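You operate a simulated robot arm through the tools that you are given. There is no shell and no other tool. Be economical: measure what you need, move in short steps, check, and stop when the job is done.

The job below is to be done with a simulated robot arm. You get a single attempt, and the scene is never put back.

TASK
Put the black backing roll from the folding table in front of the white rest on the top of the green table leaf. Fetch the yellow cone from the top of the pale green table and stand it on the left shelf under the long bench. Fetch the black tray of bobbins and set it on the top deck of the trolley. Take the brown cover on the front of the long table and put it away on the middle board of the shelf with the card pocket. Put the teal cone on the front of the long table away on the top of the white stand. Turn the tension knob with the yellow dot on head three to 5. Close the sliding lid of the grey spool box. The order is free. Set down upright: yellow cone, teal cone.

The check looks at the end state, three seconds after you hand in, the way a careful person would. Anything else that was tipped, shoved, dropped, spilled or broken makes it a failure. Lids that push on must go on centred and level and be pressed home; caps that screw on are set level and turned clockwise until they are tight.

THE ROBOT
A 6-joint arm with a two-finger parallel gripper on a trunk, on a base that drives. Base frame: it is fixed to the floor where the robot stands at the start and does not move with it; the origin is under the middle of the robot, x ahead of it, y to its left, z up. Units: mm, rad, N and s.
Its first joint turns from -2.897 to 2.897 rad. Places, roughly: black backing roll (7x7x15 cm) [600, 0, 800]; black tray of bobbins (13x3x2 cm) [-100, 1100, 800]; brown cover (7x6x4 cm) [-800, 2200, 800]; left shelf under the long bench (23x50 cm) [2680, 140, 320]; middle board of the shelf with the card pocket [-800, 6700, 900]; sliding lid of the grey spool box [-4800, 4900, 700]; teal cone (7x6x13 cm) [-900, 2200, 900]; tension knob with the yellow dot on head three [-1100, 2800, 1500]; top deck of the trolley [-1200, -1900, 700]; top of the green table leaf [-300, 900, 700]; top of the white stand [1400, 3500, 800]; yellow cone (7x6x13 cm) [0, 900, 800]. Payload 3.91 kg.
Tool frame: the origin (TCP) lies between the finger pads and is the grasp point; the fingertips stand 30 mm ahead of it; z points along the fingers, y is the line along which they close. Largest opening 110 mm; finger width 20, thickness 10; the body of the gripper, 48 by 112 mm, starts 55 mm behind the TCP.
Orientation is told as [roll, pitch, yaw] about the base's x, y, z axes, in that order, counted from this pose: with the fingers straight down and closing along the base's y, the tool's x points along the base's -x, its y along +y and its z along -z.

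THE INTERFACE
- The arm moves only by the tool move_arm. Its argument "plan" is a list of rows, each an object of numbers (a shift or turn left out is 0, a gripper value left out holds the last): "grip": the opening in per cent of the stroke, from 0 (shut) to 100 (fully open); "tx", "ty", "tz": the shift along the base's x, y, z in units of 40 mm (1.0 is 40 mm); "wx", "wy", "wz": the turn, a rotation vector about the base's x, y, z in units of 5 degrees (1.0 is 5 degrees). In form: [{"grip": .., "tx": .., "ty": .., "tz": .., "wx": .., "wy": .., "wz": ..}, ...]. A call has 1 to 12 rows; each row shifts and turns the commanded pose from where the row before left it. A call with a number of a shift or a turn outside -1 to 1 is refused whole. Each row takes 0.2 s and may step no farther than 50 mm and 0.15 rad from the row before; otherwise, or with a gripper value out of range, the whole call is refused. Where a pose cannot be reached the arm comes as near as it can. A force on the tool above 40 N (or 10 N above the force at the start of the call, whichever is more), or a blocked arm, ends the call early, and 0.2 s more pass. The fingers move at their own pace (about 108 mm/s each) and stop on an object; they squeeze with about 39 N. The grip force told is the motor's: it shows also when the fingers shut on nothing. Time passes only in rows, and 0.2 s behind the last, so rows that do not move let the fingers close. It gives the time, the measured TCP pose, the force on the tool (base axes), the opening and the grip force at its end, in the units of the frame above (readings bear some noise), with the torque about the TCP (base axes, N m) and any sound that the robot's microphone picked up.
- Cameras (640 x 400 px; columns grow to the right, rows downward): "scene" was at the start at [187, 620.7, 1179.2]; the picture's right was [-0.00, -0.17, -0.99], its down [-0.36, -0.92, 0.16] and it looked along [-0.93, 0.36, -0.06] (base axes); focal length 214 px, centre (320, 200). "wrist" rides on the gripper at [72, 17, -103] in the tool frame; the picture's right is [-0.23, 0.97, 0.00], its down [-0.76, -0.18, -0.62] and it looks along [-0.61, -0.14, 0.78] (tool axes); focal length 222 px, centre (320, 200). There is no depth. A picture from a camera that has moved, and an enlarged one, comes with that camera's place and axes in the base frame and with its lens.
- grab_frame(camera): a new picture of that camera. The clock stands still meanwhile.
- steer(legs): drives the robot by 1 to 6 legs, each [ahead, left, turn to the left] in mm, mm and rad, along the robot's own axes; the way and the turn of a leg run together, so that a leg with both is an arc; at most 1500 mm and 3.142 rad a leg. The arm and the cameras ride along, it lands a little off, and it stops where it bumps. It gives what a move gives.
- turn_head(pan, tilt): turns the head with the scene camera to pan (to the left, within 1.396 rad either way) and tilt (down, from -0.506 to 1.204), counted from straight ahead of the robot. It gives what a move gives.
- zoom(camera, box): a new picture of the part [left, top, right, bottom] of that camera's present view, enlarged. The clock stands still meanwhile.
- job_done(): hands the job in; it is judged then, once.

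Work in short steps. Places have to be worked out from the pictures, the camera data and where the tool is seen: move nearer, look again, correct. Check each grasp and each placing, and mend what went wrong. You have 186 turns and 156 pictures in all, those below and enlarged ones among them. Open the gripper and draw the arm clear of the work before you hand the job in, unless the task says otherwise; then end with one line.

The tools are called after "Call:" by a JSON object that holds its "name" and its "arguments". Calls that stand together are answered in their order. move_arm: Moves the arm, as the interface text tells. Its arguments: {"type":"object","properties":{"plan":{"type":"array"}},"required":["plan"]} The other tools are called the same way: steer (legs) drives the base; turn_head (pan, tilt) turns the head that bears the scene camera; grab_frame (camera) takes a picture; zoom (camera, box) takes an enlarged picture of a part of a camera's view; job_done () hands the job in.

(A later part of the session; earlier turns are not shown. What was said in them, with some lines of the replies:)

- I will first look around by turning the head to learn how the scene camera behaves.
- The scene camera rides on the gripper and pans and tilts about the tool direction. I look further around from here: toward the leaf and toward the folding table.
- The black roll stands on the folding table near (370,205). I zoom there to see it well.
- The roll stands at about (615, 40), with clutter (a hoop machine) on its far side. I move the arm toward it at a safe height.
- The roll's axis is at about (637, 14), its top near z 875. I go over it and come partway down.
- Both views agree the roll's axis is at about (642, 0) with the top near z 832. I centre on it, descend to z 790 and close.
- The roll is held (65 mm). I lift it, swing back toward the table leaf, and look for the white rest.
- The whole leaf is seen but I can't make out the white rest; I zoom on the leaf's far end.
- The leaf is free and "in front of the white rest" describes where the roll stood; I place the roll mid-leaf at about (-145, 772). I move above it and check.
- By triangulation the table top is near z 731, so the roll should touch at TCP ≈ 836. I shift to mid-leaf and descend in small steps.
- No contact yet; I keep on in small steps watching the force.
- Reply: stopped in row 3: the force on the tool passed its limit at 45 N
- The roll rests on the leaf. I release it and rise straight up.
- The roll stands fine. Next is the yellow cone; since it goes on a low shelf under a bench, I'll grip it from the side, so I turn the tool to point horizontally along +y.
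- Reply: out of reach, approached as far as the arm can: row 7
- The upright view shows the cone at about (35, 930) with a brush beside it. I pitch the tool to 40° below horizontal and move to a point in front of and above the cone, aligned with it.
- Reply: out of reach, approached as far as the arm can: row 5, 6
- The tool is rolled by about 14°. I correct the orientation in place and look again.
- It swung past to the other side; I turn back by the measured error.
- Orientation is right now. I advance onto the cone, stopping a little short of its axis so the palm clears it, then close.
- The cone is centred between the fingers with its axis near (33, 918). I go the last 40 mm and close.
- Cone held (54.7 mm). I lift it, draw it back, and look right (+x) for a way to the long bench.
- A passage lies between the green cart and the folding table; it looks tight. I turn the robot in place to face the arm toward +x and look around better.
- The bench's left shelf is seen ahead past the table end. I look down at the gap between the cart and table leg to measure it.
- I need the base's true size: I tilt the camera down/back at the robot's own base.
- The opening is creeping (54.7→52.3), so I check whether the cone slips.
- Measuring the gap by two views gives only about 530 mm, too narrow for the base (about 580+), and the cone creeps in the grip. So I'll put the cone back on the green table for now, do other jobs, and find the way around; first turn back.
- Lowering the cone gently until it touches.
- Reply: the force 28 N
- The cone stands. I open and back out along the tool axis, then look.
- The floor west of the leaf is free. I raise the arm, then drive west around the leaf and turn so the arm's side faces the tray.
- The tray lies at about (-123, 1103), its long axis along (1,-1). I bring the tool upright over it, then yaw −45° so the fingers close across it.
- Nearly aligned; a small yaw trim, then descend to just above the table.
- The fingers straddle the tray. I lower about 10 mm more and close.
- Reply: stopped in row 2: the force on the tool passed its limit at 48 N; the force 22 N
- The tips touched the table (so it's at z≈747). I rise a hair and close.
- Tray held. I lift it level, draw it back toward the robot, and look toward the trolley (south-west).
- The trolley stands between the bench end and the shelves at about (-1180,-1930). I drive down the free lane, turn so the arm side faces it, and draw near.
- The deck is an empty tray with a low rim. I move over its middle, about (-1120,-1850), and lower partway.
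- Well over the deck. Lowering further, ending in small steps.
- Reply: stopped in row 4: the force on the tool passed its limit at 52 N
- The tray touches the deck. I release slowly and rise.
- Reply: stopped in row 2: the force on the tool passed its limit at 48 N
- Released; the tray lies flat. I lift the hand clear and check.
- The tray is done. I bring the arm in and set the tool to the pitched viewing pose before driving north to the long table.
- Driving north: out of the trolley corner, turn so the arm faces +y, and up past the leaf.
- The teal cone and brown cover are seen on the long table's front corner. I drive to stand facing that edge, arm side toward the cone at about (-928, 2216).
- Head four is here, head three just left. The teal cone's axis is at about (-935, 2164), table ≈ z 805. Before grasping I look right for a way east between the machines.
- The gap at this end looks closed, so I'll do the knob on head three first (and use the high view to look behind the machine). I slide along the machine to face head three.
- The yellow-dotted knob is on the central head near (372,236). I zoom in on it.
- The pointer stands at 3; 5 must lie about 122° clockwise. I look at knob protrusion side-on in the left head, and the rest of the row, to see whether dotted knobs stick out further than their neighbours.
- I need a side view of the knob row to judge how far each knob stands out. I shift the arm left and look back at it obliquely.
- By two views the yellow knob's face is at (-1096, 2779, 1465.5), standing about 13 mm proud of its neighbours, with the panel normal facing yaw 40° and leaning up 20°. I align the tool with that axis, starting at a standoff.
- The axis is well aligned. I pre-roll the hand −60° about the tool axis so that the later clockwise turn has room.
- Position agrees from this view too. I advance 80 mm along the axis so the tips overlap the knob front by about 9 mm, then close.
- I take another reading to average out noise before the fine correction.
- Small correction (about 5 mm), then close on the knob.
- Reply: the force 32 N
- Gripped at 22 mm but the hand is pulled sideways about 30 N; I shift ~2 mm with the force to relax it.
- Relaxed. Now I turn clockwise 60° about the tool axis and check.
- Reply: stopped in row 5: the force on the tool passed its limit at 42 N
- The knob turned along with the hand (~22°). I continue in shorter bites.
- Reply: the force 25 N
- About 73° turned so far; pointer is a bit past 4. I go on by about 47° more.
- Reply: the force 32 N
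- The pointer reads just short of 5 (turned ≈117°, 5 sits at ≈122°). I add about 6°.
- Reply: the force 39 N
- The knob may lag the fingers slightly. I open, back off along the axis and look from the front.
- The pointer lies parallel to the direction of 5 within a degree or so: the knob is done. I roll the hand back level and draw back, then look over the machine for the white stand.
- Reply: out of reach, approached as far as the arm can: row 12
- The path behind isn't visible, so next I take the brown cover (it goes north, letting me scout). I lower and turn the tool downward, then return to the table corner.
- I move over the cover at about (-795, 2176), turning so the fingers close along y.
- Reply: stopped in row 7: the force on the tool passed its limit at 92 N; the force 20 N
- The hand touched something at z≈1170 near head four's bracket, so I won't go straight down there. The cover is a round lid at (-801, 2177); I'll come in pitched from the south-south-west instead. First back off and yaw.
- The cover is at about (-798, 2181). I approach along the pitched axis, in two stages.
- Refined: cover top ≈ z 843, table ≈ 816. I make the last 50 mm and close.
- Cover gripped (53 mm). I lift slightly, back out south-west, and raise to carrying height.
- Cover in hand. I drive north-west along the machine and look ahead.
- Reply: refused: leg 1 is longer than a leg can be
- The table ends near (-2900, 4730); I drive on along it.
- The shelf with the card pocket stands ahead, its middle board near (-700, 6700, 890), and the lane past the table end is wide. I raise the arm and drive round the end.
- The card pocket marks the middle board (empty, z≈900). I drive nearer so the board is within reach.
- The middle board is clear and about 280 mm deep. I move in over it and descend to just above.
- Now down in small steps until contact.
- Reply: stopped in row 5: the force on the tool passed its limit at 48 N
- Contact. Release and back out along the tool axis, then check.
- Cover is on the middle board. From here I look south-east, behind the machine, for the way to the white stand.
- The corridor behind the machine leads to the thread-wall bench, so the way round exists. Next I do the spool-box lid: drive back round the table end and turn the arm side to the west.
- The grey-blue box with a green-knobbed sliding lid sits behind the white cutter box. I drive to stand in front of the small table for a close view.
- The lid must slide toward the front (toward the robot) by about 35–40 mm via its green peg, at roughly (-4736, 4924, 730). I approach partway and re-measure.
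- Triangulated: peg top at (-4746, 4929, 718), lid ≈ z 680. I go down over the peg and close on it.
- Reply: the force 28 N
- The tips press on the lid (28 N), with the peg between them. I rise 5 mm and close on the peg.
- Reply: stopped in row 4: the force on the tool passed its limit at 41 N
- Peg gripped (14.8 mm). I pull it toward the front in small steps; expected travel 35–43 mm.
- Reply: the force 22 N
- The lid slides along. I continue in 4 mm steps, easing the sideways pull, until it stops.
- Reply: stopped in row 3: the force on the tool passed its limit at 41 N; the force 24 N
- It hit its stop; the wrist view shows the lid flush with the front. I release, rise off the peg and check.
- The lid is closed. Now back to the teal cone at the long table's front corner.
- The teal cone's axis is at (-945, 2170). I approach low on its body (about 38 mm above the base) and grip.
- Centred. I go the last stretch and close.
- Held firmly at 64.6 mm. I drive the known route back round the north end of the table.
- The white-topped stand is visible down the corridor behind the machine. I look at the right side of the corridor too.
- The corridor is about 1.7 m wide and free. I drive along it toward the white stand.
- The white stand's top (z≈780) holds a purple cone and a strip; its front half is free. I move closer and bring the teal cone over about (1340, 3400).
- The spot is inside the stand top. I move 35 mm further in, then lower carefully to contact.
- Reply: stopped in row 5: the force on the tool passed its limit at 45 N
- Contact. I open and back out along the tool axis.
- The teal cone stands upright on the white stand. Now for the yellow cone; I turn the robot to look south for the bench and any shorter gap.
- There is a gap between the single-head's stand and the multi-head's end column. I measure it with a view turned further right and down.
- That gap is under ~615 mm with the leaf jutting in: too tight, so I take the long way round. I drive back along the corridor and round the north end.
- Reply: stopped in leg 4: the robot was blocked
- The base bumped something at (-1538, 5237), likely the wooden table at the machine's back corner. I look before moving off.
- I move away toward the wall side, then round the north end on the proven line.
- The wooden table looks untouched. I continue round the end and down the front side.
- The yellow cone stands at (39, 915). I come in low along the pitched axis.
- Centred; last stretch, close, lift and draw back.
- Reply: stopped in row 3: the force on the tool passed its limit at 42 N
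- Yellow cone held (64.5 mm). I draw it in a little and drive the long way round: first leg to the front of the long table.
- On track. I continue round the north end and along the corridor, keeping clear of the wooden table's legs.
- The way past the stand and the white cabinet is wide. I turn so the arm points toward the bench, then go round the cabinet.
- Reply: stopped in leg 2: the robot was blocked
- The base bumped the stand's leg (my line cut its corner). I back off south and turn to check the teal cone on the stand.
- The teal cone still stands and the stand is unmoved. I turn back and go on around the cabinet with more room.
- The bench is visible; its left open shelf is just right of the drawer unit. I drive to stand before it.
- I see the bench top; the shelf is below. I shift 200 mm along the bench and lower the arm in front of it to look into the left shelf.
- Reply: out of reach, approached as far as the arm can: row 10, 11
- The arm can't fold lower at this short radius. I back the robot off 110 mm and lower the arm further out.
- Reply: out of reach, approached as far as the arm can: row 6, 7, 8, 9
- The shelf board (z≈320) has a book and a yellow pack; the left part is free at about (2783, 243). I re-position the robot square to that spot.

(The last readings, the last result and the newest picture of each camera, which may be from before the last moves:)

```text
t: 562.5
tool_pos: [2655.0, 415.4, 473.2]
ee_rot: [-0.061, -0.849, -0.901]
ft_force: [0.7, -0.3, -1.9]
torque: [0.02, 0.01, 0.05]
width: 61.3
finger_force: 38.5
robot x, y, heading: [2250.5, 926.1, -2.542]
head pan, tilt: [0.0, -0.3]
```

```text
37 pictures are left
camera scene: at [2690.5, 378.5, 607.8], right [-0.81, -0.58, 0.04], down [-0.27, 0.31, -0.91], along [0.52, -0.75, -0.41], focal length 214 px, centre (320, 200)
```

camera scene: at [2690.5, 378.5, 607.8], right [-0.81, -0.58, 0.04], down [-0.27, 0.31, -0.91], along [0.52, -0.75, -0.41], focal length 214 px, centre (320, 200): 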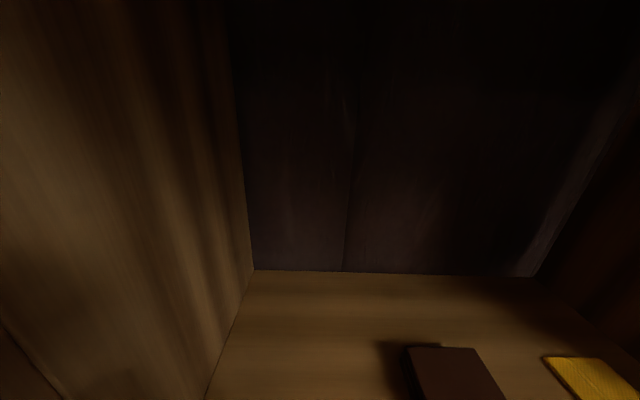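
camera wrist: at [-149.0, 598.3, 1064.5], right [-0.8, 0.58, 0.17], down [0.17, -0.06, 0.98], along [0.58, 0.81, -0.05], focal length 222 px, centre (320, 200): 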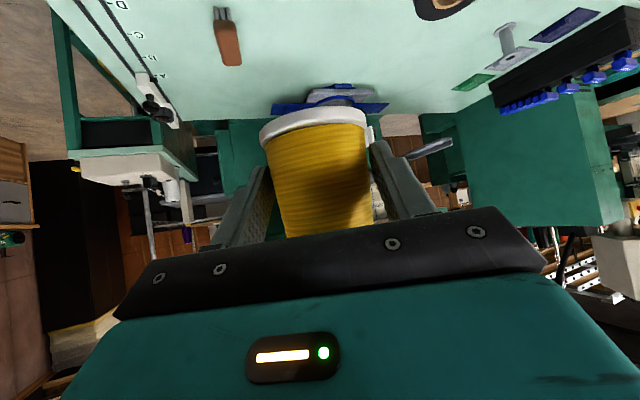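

Square to the spot now. I reach in about 200 mm over the free left part of the shelf.

Call:
{"name": "move_arm", "arguments": {"plan": [{"tx": 0.6, "ty": -0.815}, {"tx": 0.6, "ty": -0.815}, {"tx": 0.6, "ty": -0.815}, {"tx": 0.6, "ty": -0.815}, {"tx": 0.6, "ty": -0.815}, {}]}}

Call:
{"name": "grab_frame", "arguments": {"camera": "wrist"}}

Call:
{"name": "turn_head", "arguments": {"pan": 0, "tilt": 0.2}}

Call:
{"name": "grab_frame", "arguments": {"camera": "scene"}}

```text
t: 564.1
tool_pos: [2751.8, 295.7, 455.3]
ee_rot: [-0.067, -0.811, -0.887]
ft_force: [0.6, -0.5, -1.1]
torque: [0.01, 0.03, -0.01]
width: 61.6
finger_force: 38.9
robot x, y, heading: [2235.5, 947.1, -2.534]
head pan, tilt: [0.0, -0.3]
stopped in row 6: the arm was blocked; the commanded pose is now the measured one
```

```text
36 pictures are left
camera wrist: at [2692.5, 406.9, 472.0], right [0.88, 0.46, 0.12], down [-0.06, -0.14, 0.99], along [0.47, -0.88, -0.09], focal length 222 px, centre (320, 200)
```

wrist: 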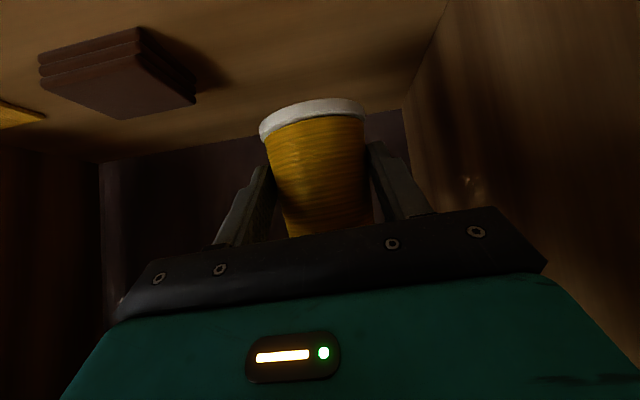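

```text
t: 565.0
tool_pos: [2750.8, 294.8, 455.1]
ee_rot: [-0.067, -0.81, -0.887]
ft_force: [-0.2, 0.2, -1.6]
torque: [0.01, 0.01, 0.01]
width: 61.1
finger_force: 39.2
robot x, y, heading: [2237.1, 944.3, -2.532]
head pan, tilt: [0.0, 0.201]
```

```text
35 pictures are left
camera scene: at [2779.5, 268.2, 547.3], right [-0.8, -0.59, 0.05], down [-0.5, 0.63, -0.6], along [0.33, -0.5, -0.8], focal length 214 px, centre (320, 200)
```

scene: 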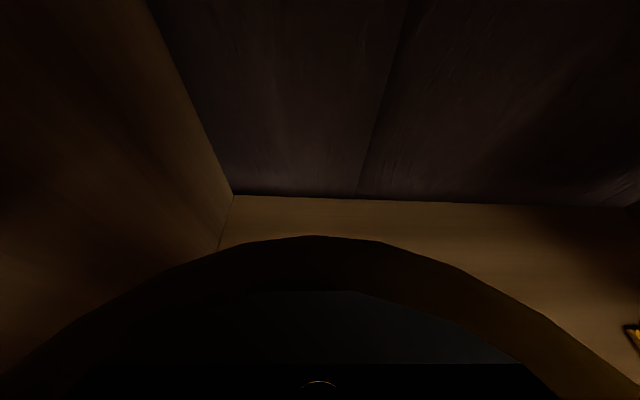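

The arm met the bench front (base was nudged back), but the cone already hangs over the shelf, about 66 mm inside its front edge. I ease back slightly, square the tool up and lower a bit.

Call:
{"name": "move_arm", "arguments": {"plan": [{"tx": -0.12, "ty": 0.16}, {"wx": -0.055, "wy": -0.385, "wz": 0.278}, {"wx": -0.055, "wy": -0.385, "wz": 0.278}, {"tz": -0.4}, {"tz": -0.3}]}}

Call:
{"name": "grab_frame", "arguments": {"camera": "wrist"}}

```text
t: 566.2
tool_pos: [2753.4, 297.6, 432.8]
ee_rot: [-0.049, -0.842, -0.89]
ft_force: [0.2, 0.6, -1.8]
torque: [0.01, 0.01, 0.01]
width: 60.9
finger_force: 39.1
out of reach, approached as far as the arm can: row 2, 3
robot x, y, heading: [2233.2, 944.6, -2.533]
head pan, tilt: [0.0, 0.201]
```

```text
34 pictures are left
camera wrist: at [2693.2, 410.3, 446.3], right [0.87, 0.47, 0.14], down [-0.09, -0.12, 0.99], along [0.48, -0.88, -0.06], focal length 222 px, centre (320, 200)
```

wrist: 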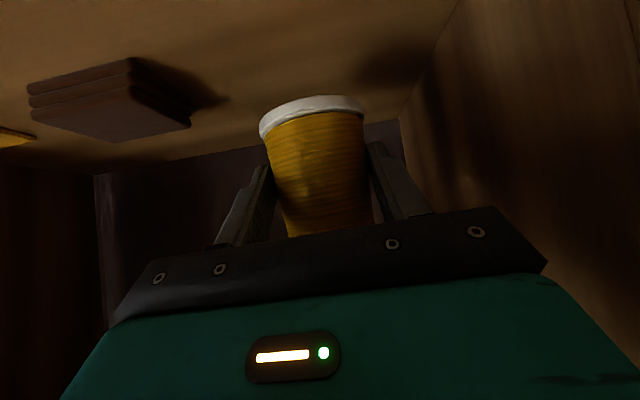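

Lowering works and the tool is nearly square. I continue down in small steps to contact.

Call:
{"name": "move_arm", "arguments": {"plan": [{"tz": -0.3}, {"tz": -0.3}, {"tz": -0.15}, {"tz": -0.15}, {"tz": -0.15}, {"tz": -0.15}, {"tz": -0.15}, {"tz": -0.15}]}}

Call:
{"name": "grab_frame", "arguments": {"camera": "wrist"}}

```text
t: 568.0
tool_pos: [2765.2, 306.0, 375.9]
ee_rot: [-0.053, -0.84, -0.889]
ft_force: [-0.1, 0.1, -1.7]
torque: [-0.03, 0.04, 0.02]
width: 60.2
finger_force: 38.8
out of reach, approached as far as the arm can: row 2, 5, 7
robot x, y, heading: [2239.8, 946.4, -2.533]
head pan, tilt: [0.0, 0.201]
```

```text
33 pictures are left
camera wrist: at [2703.8, 416.5, 390.3], right [0.88, 0.46, 0.14], down [-0.09, -0.12, 0.99], along [0.48, -0.88, -0.07], focal length 222 px, centre (320, 200)
```

wrist: 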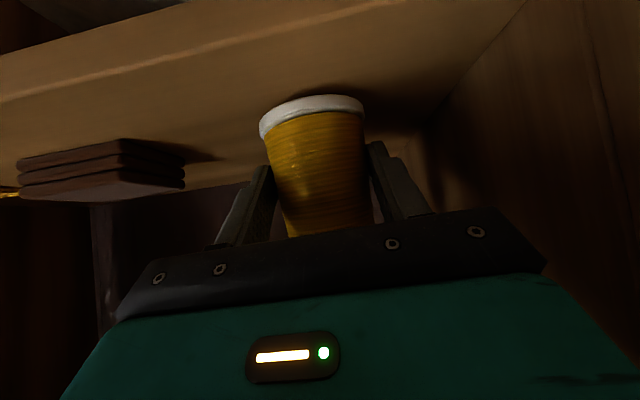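

The cone's base is still ~14 mm above the board. Lowering further gently.

Call:
{"name": "move_arm", "arguments": {"plan": [{"tz": -0.12}, {"tz": -0.12}, {"tz": -0.12}, {"tz": -0.12}, {"tz": -0.12}, {"tz": -0.12}]}}

Call:
{"name": "grab_frame", "arguments": {"camera": "wrist"}}

```text
t: 568.7
tool_pos: [2766.1, 304.2, 371.2]
ee_rot: [-0.053, -0.845, -0.891]
ft_force: [-0.5, 1.7, 12.3]
torque: [-0.35, -0.42, 0.03]
width: 60.4
finger_force: 39.8
out of reach, approached as far as the arm can: row 2
robot x, y, heading: [2233.6, 944.9, -2.532]
head pan, tilt: [0.0, 0.201]
stopped in row 3: the force on the tool passed its limit at 48 N (the readings are from after the stop); the commanded pose is now the measured one
```

```text
32 pictures are left
camera wrist: at [2706.2, 414.9, 383.7], right [0.88, 0.46, 0.14], down [-0.09, -0.12, 0.99], along [0.47, -0.88, -0.06], focal length 222 px, centre (320, 200)
```

wrist: 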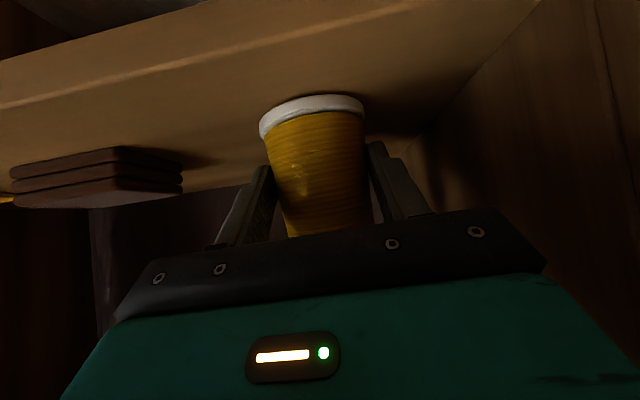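

Contact: the cone stands on the shelf. I open moderately and withdraw straight back.

Call:
{"name": "move_arm", "arguments": {"plan": [{"tz": -0.03, "grip": 65}, {"grip": 80}, {"grip": 80}, {"grip": 80}, {}]}}

Call:
{"name": "grab_frame", "arguments": {"camera": "wrist"}}

```text
t: 569.9
tool_pos: [2766.6, 302.8, 370.6]
ee_rot: [-0.053, -0.847, -0.892]
ft_force: [-7.5, 5.0, 37.9]
torque: [-0.7, -1.1, 0.04]
width: 88.0
finger_force: 0.2
robot x, y, heading: [2238.9, 942.8, -2.534]
head pan, tilt: [0.0, 0.201]
```

```text
31 pictures are left
camera wrist: at [2705.8, 415.2, 382.9], right [0.88, 0.46, 0.14], down [-0.09, -0.12, 0.99], along [0.47, -0.88, -0.06], focal length 222 px, centre (320, 200)
```

wrist: 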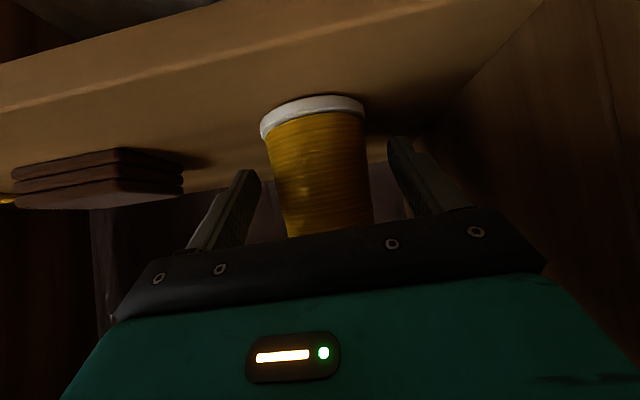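

The cone stayed in place when released (the tips rest on the board). I lift a few mm and withdraw straight back.

Call:
{"name": "move_arm", "arguments": {"plan": [{"tz": 0.15}, {"tx": -0.4, "ty": 0.5}, {"tx": -0.55, "ty": 0.7}, {"tx": -0.55, "ty": 0.7}, {"tx": -0.55, "ty": 0.7}, {"tx": -0.55, "ty": 0.7}]}}

Call:
{"name": "turn_head", "arguments": {"pan": 0, "tilt": -0.1}}

Call:
{"name": "grab_frame", "arguments": {"camera": "scene"}}

```text
t: 571.3
tool_pos: [2667.0, 424.3, 385.1]
ee_rot: [-0.094, -0.836, -0.855]
ft_force: [0.0, -0.4, 0.6]
torque: [0.02, -0.01, -0.04]
width: 88.0
finger_force: 0.1
out of reach, approached as far as the arm can: row 5, 6
robot x, y, heading: [2238.7, 945.0, -2.533]
head pan, tilt: [0.0, 0.201]
```

```text
t: 572.1
tool_pos: [2668.6, 424.4, 384.3]
ee_rot: [-0.096, -0.836, -0.856]
ft_force: [0.1, 0.4, -0.2]
torque: [0.02, 0.01, 0.0]
width: 88.0
finger_force: 0.1
robot x, y, heading: [2234.0, 945.7, -2.534]
head pan, tilt: [0.0, -0.099]
```

```text
30 pictures are left
camera scene: at [2704.0, 392.5, 500.2], right [-0.8, -0.6, 0.06], down [-0.4, 0.44, -0.8], along [0.45, -0.67, -0.59], focal length 214 px, centre (320, 200)
```

scene: 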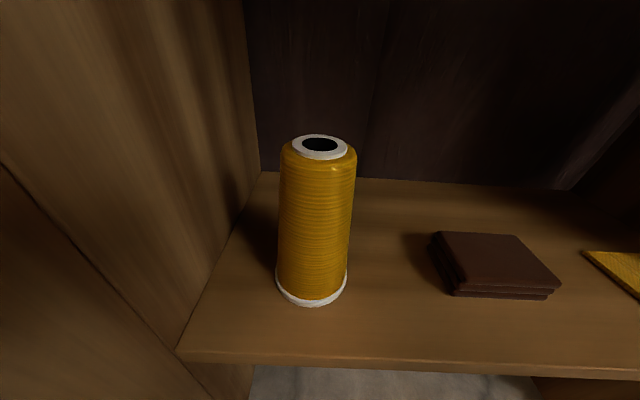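

The yellow cone stands upright on the shelf. I back the robot away 180 mm and raise the arm clear.

Call:
{"name": "steer", "arguments": {"legs": [[0, -170, 0]]}}

Call:
{"name": "move_arm", "arguments": {"plan": [{"tz": 1}, {"tz": 1}, {"tz": 1}, {"tz": 1}, {"tz": 1}, {"tz": 1}, {"tz": 1}, {"tz": 1}, {"tz": 1}, {"tz": 1}]}}

Call:
{"name": "turn_head", "arguments": {"pan": 0, "tilt": 0.2}}

Call:
{"name": "grab_frame", "arguments": {"camera": "scene"}}

```text
t: 573.5
tool_pos: [2572.1, 566.9, 384.8]
ee_rot: [-0.097, -0.836, -0.852]
ft_force: [-0.2, -0.2, 0.1]
torque: [-0.01, 0.0, -0.02]
width: 87.9
finger_force: 0.0
robot x, y, heading: [2143.3, 1084.8, -2.533]
head pan, tilt: [0.0, -0.099]
```

```text
t: 575.8
tool_pos: [2570.9, 565.2, 787.0]
ee_rot: [-0.097, -0.835, -0.851]
ft_force: [0.9, -0.5, -0.1]
torque: [-0.02, -0.01, -0.01]
width: 88.0
finger_force: 0.0
robot x, y, heading: [2138.6, 1081.8, -2.534]
head pan, tilt: [0.0, -0.099]
```

```text
t: 576.5
tool_pos: [2572.1, 564.8, 786.5]
ee_rot: [-0.095, -0.835, -0.852]
ft_force: [-0.2, 0.6, 0.5]
torque: [0.0, 0.0, 0.0]
width: 87.9
finger_force: 0.2
robot x, y, heading: [2143.8, 1084.4, -2.528]
head pan, tilt: [0.0, 0.201]
```

```text
29 pictures are left
camera scene: at [2598.0, 542.5, 877.2], right [-0.8, -0.6, 0.06], down [-0.51, 0.62, -0.59], along [0.32, -0.51, -0.8], focal length 214 px, centre (320, 200)
```

scene: 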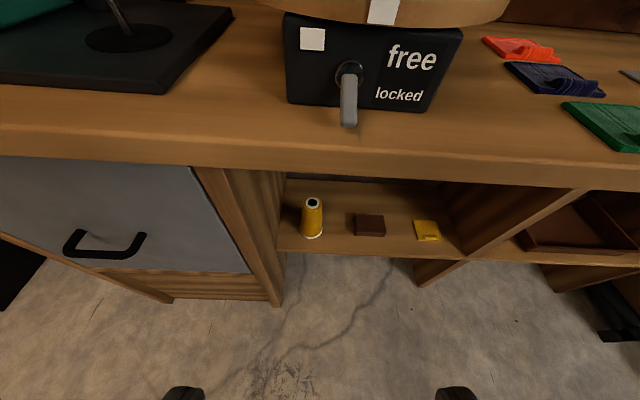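

All seven jobs are done: yellow cone upright on the left shelf, the arm is clear and the gripper open. I hand in.

Call:
{"name": "job_done", "arguments": {}}

```text
The job is handed in.
```

All seven jobs are done and handed in. Along the way the hand knocked the bracket near head four once. The base also bumped the wooden table behind the machine and a leg of the white stand. Everything in view afterwards was still in place, but I did not check the bracket or the wooden table up close.
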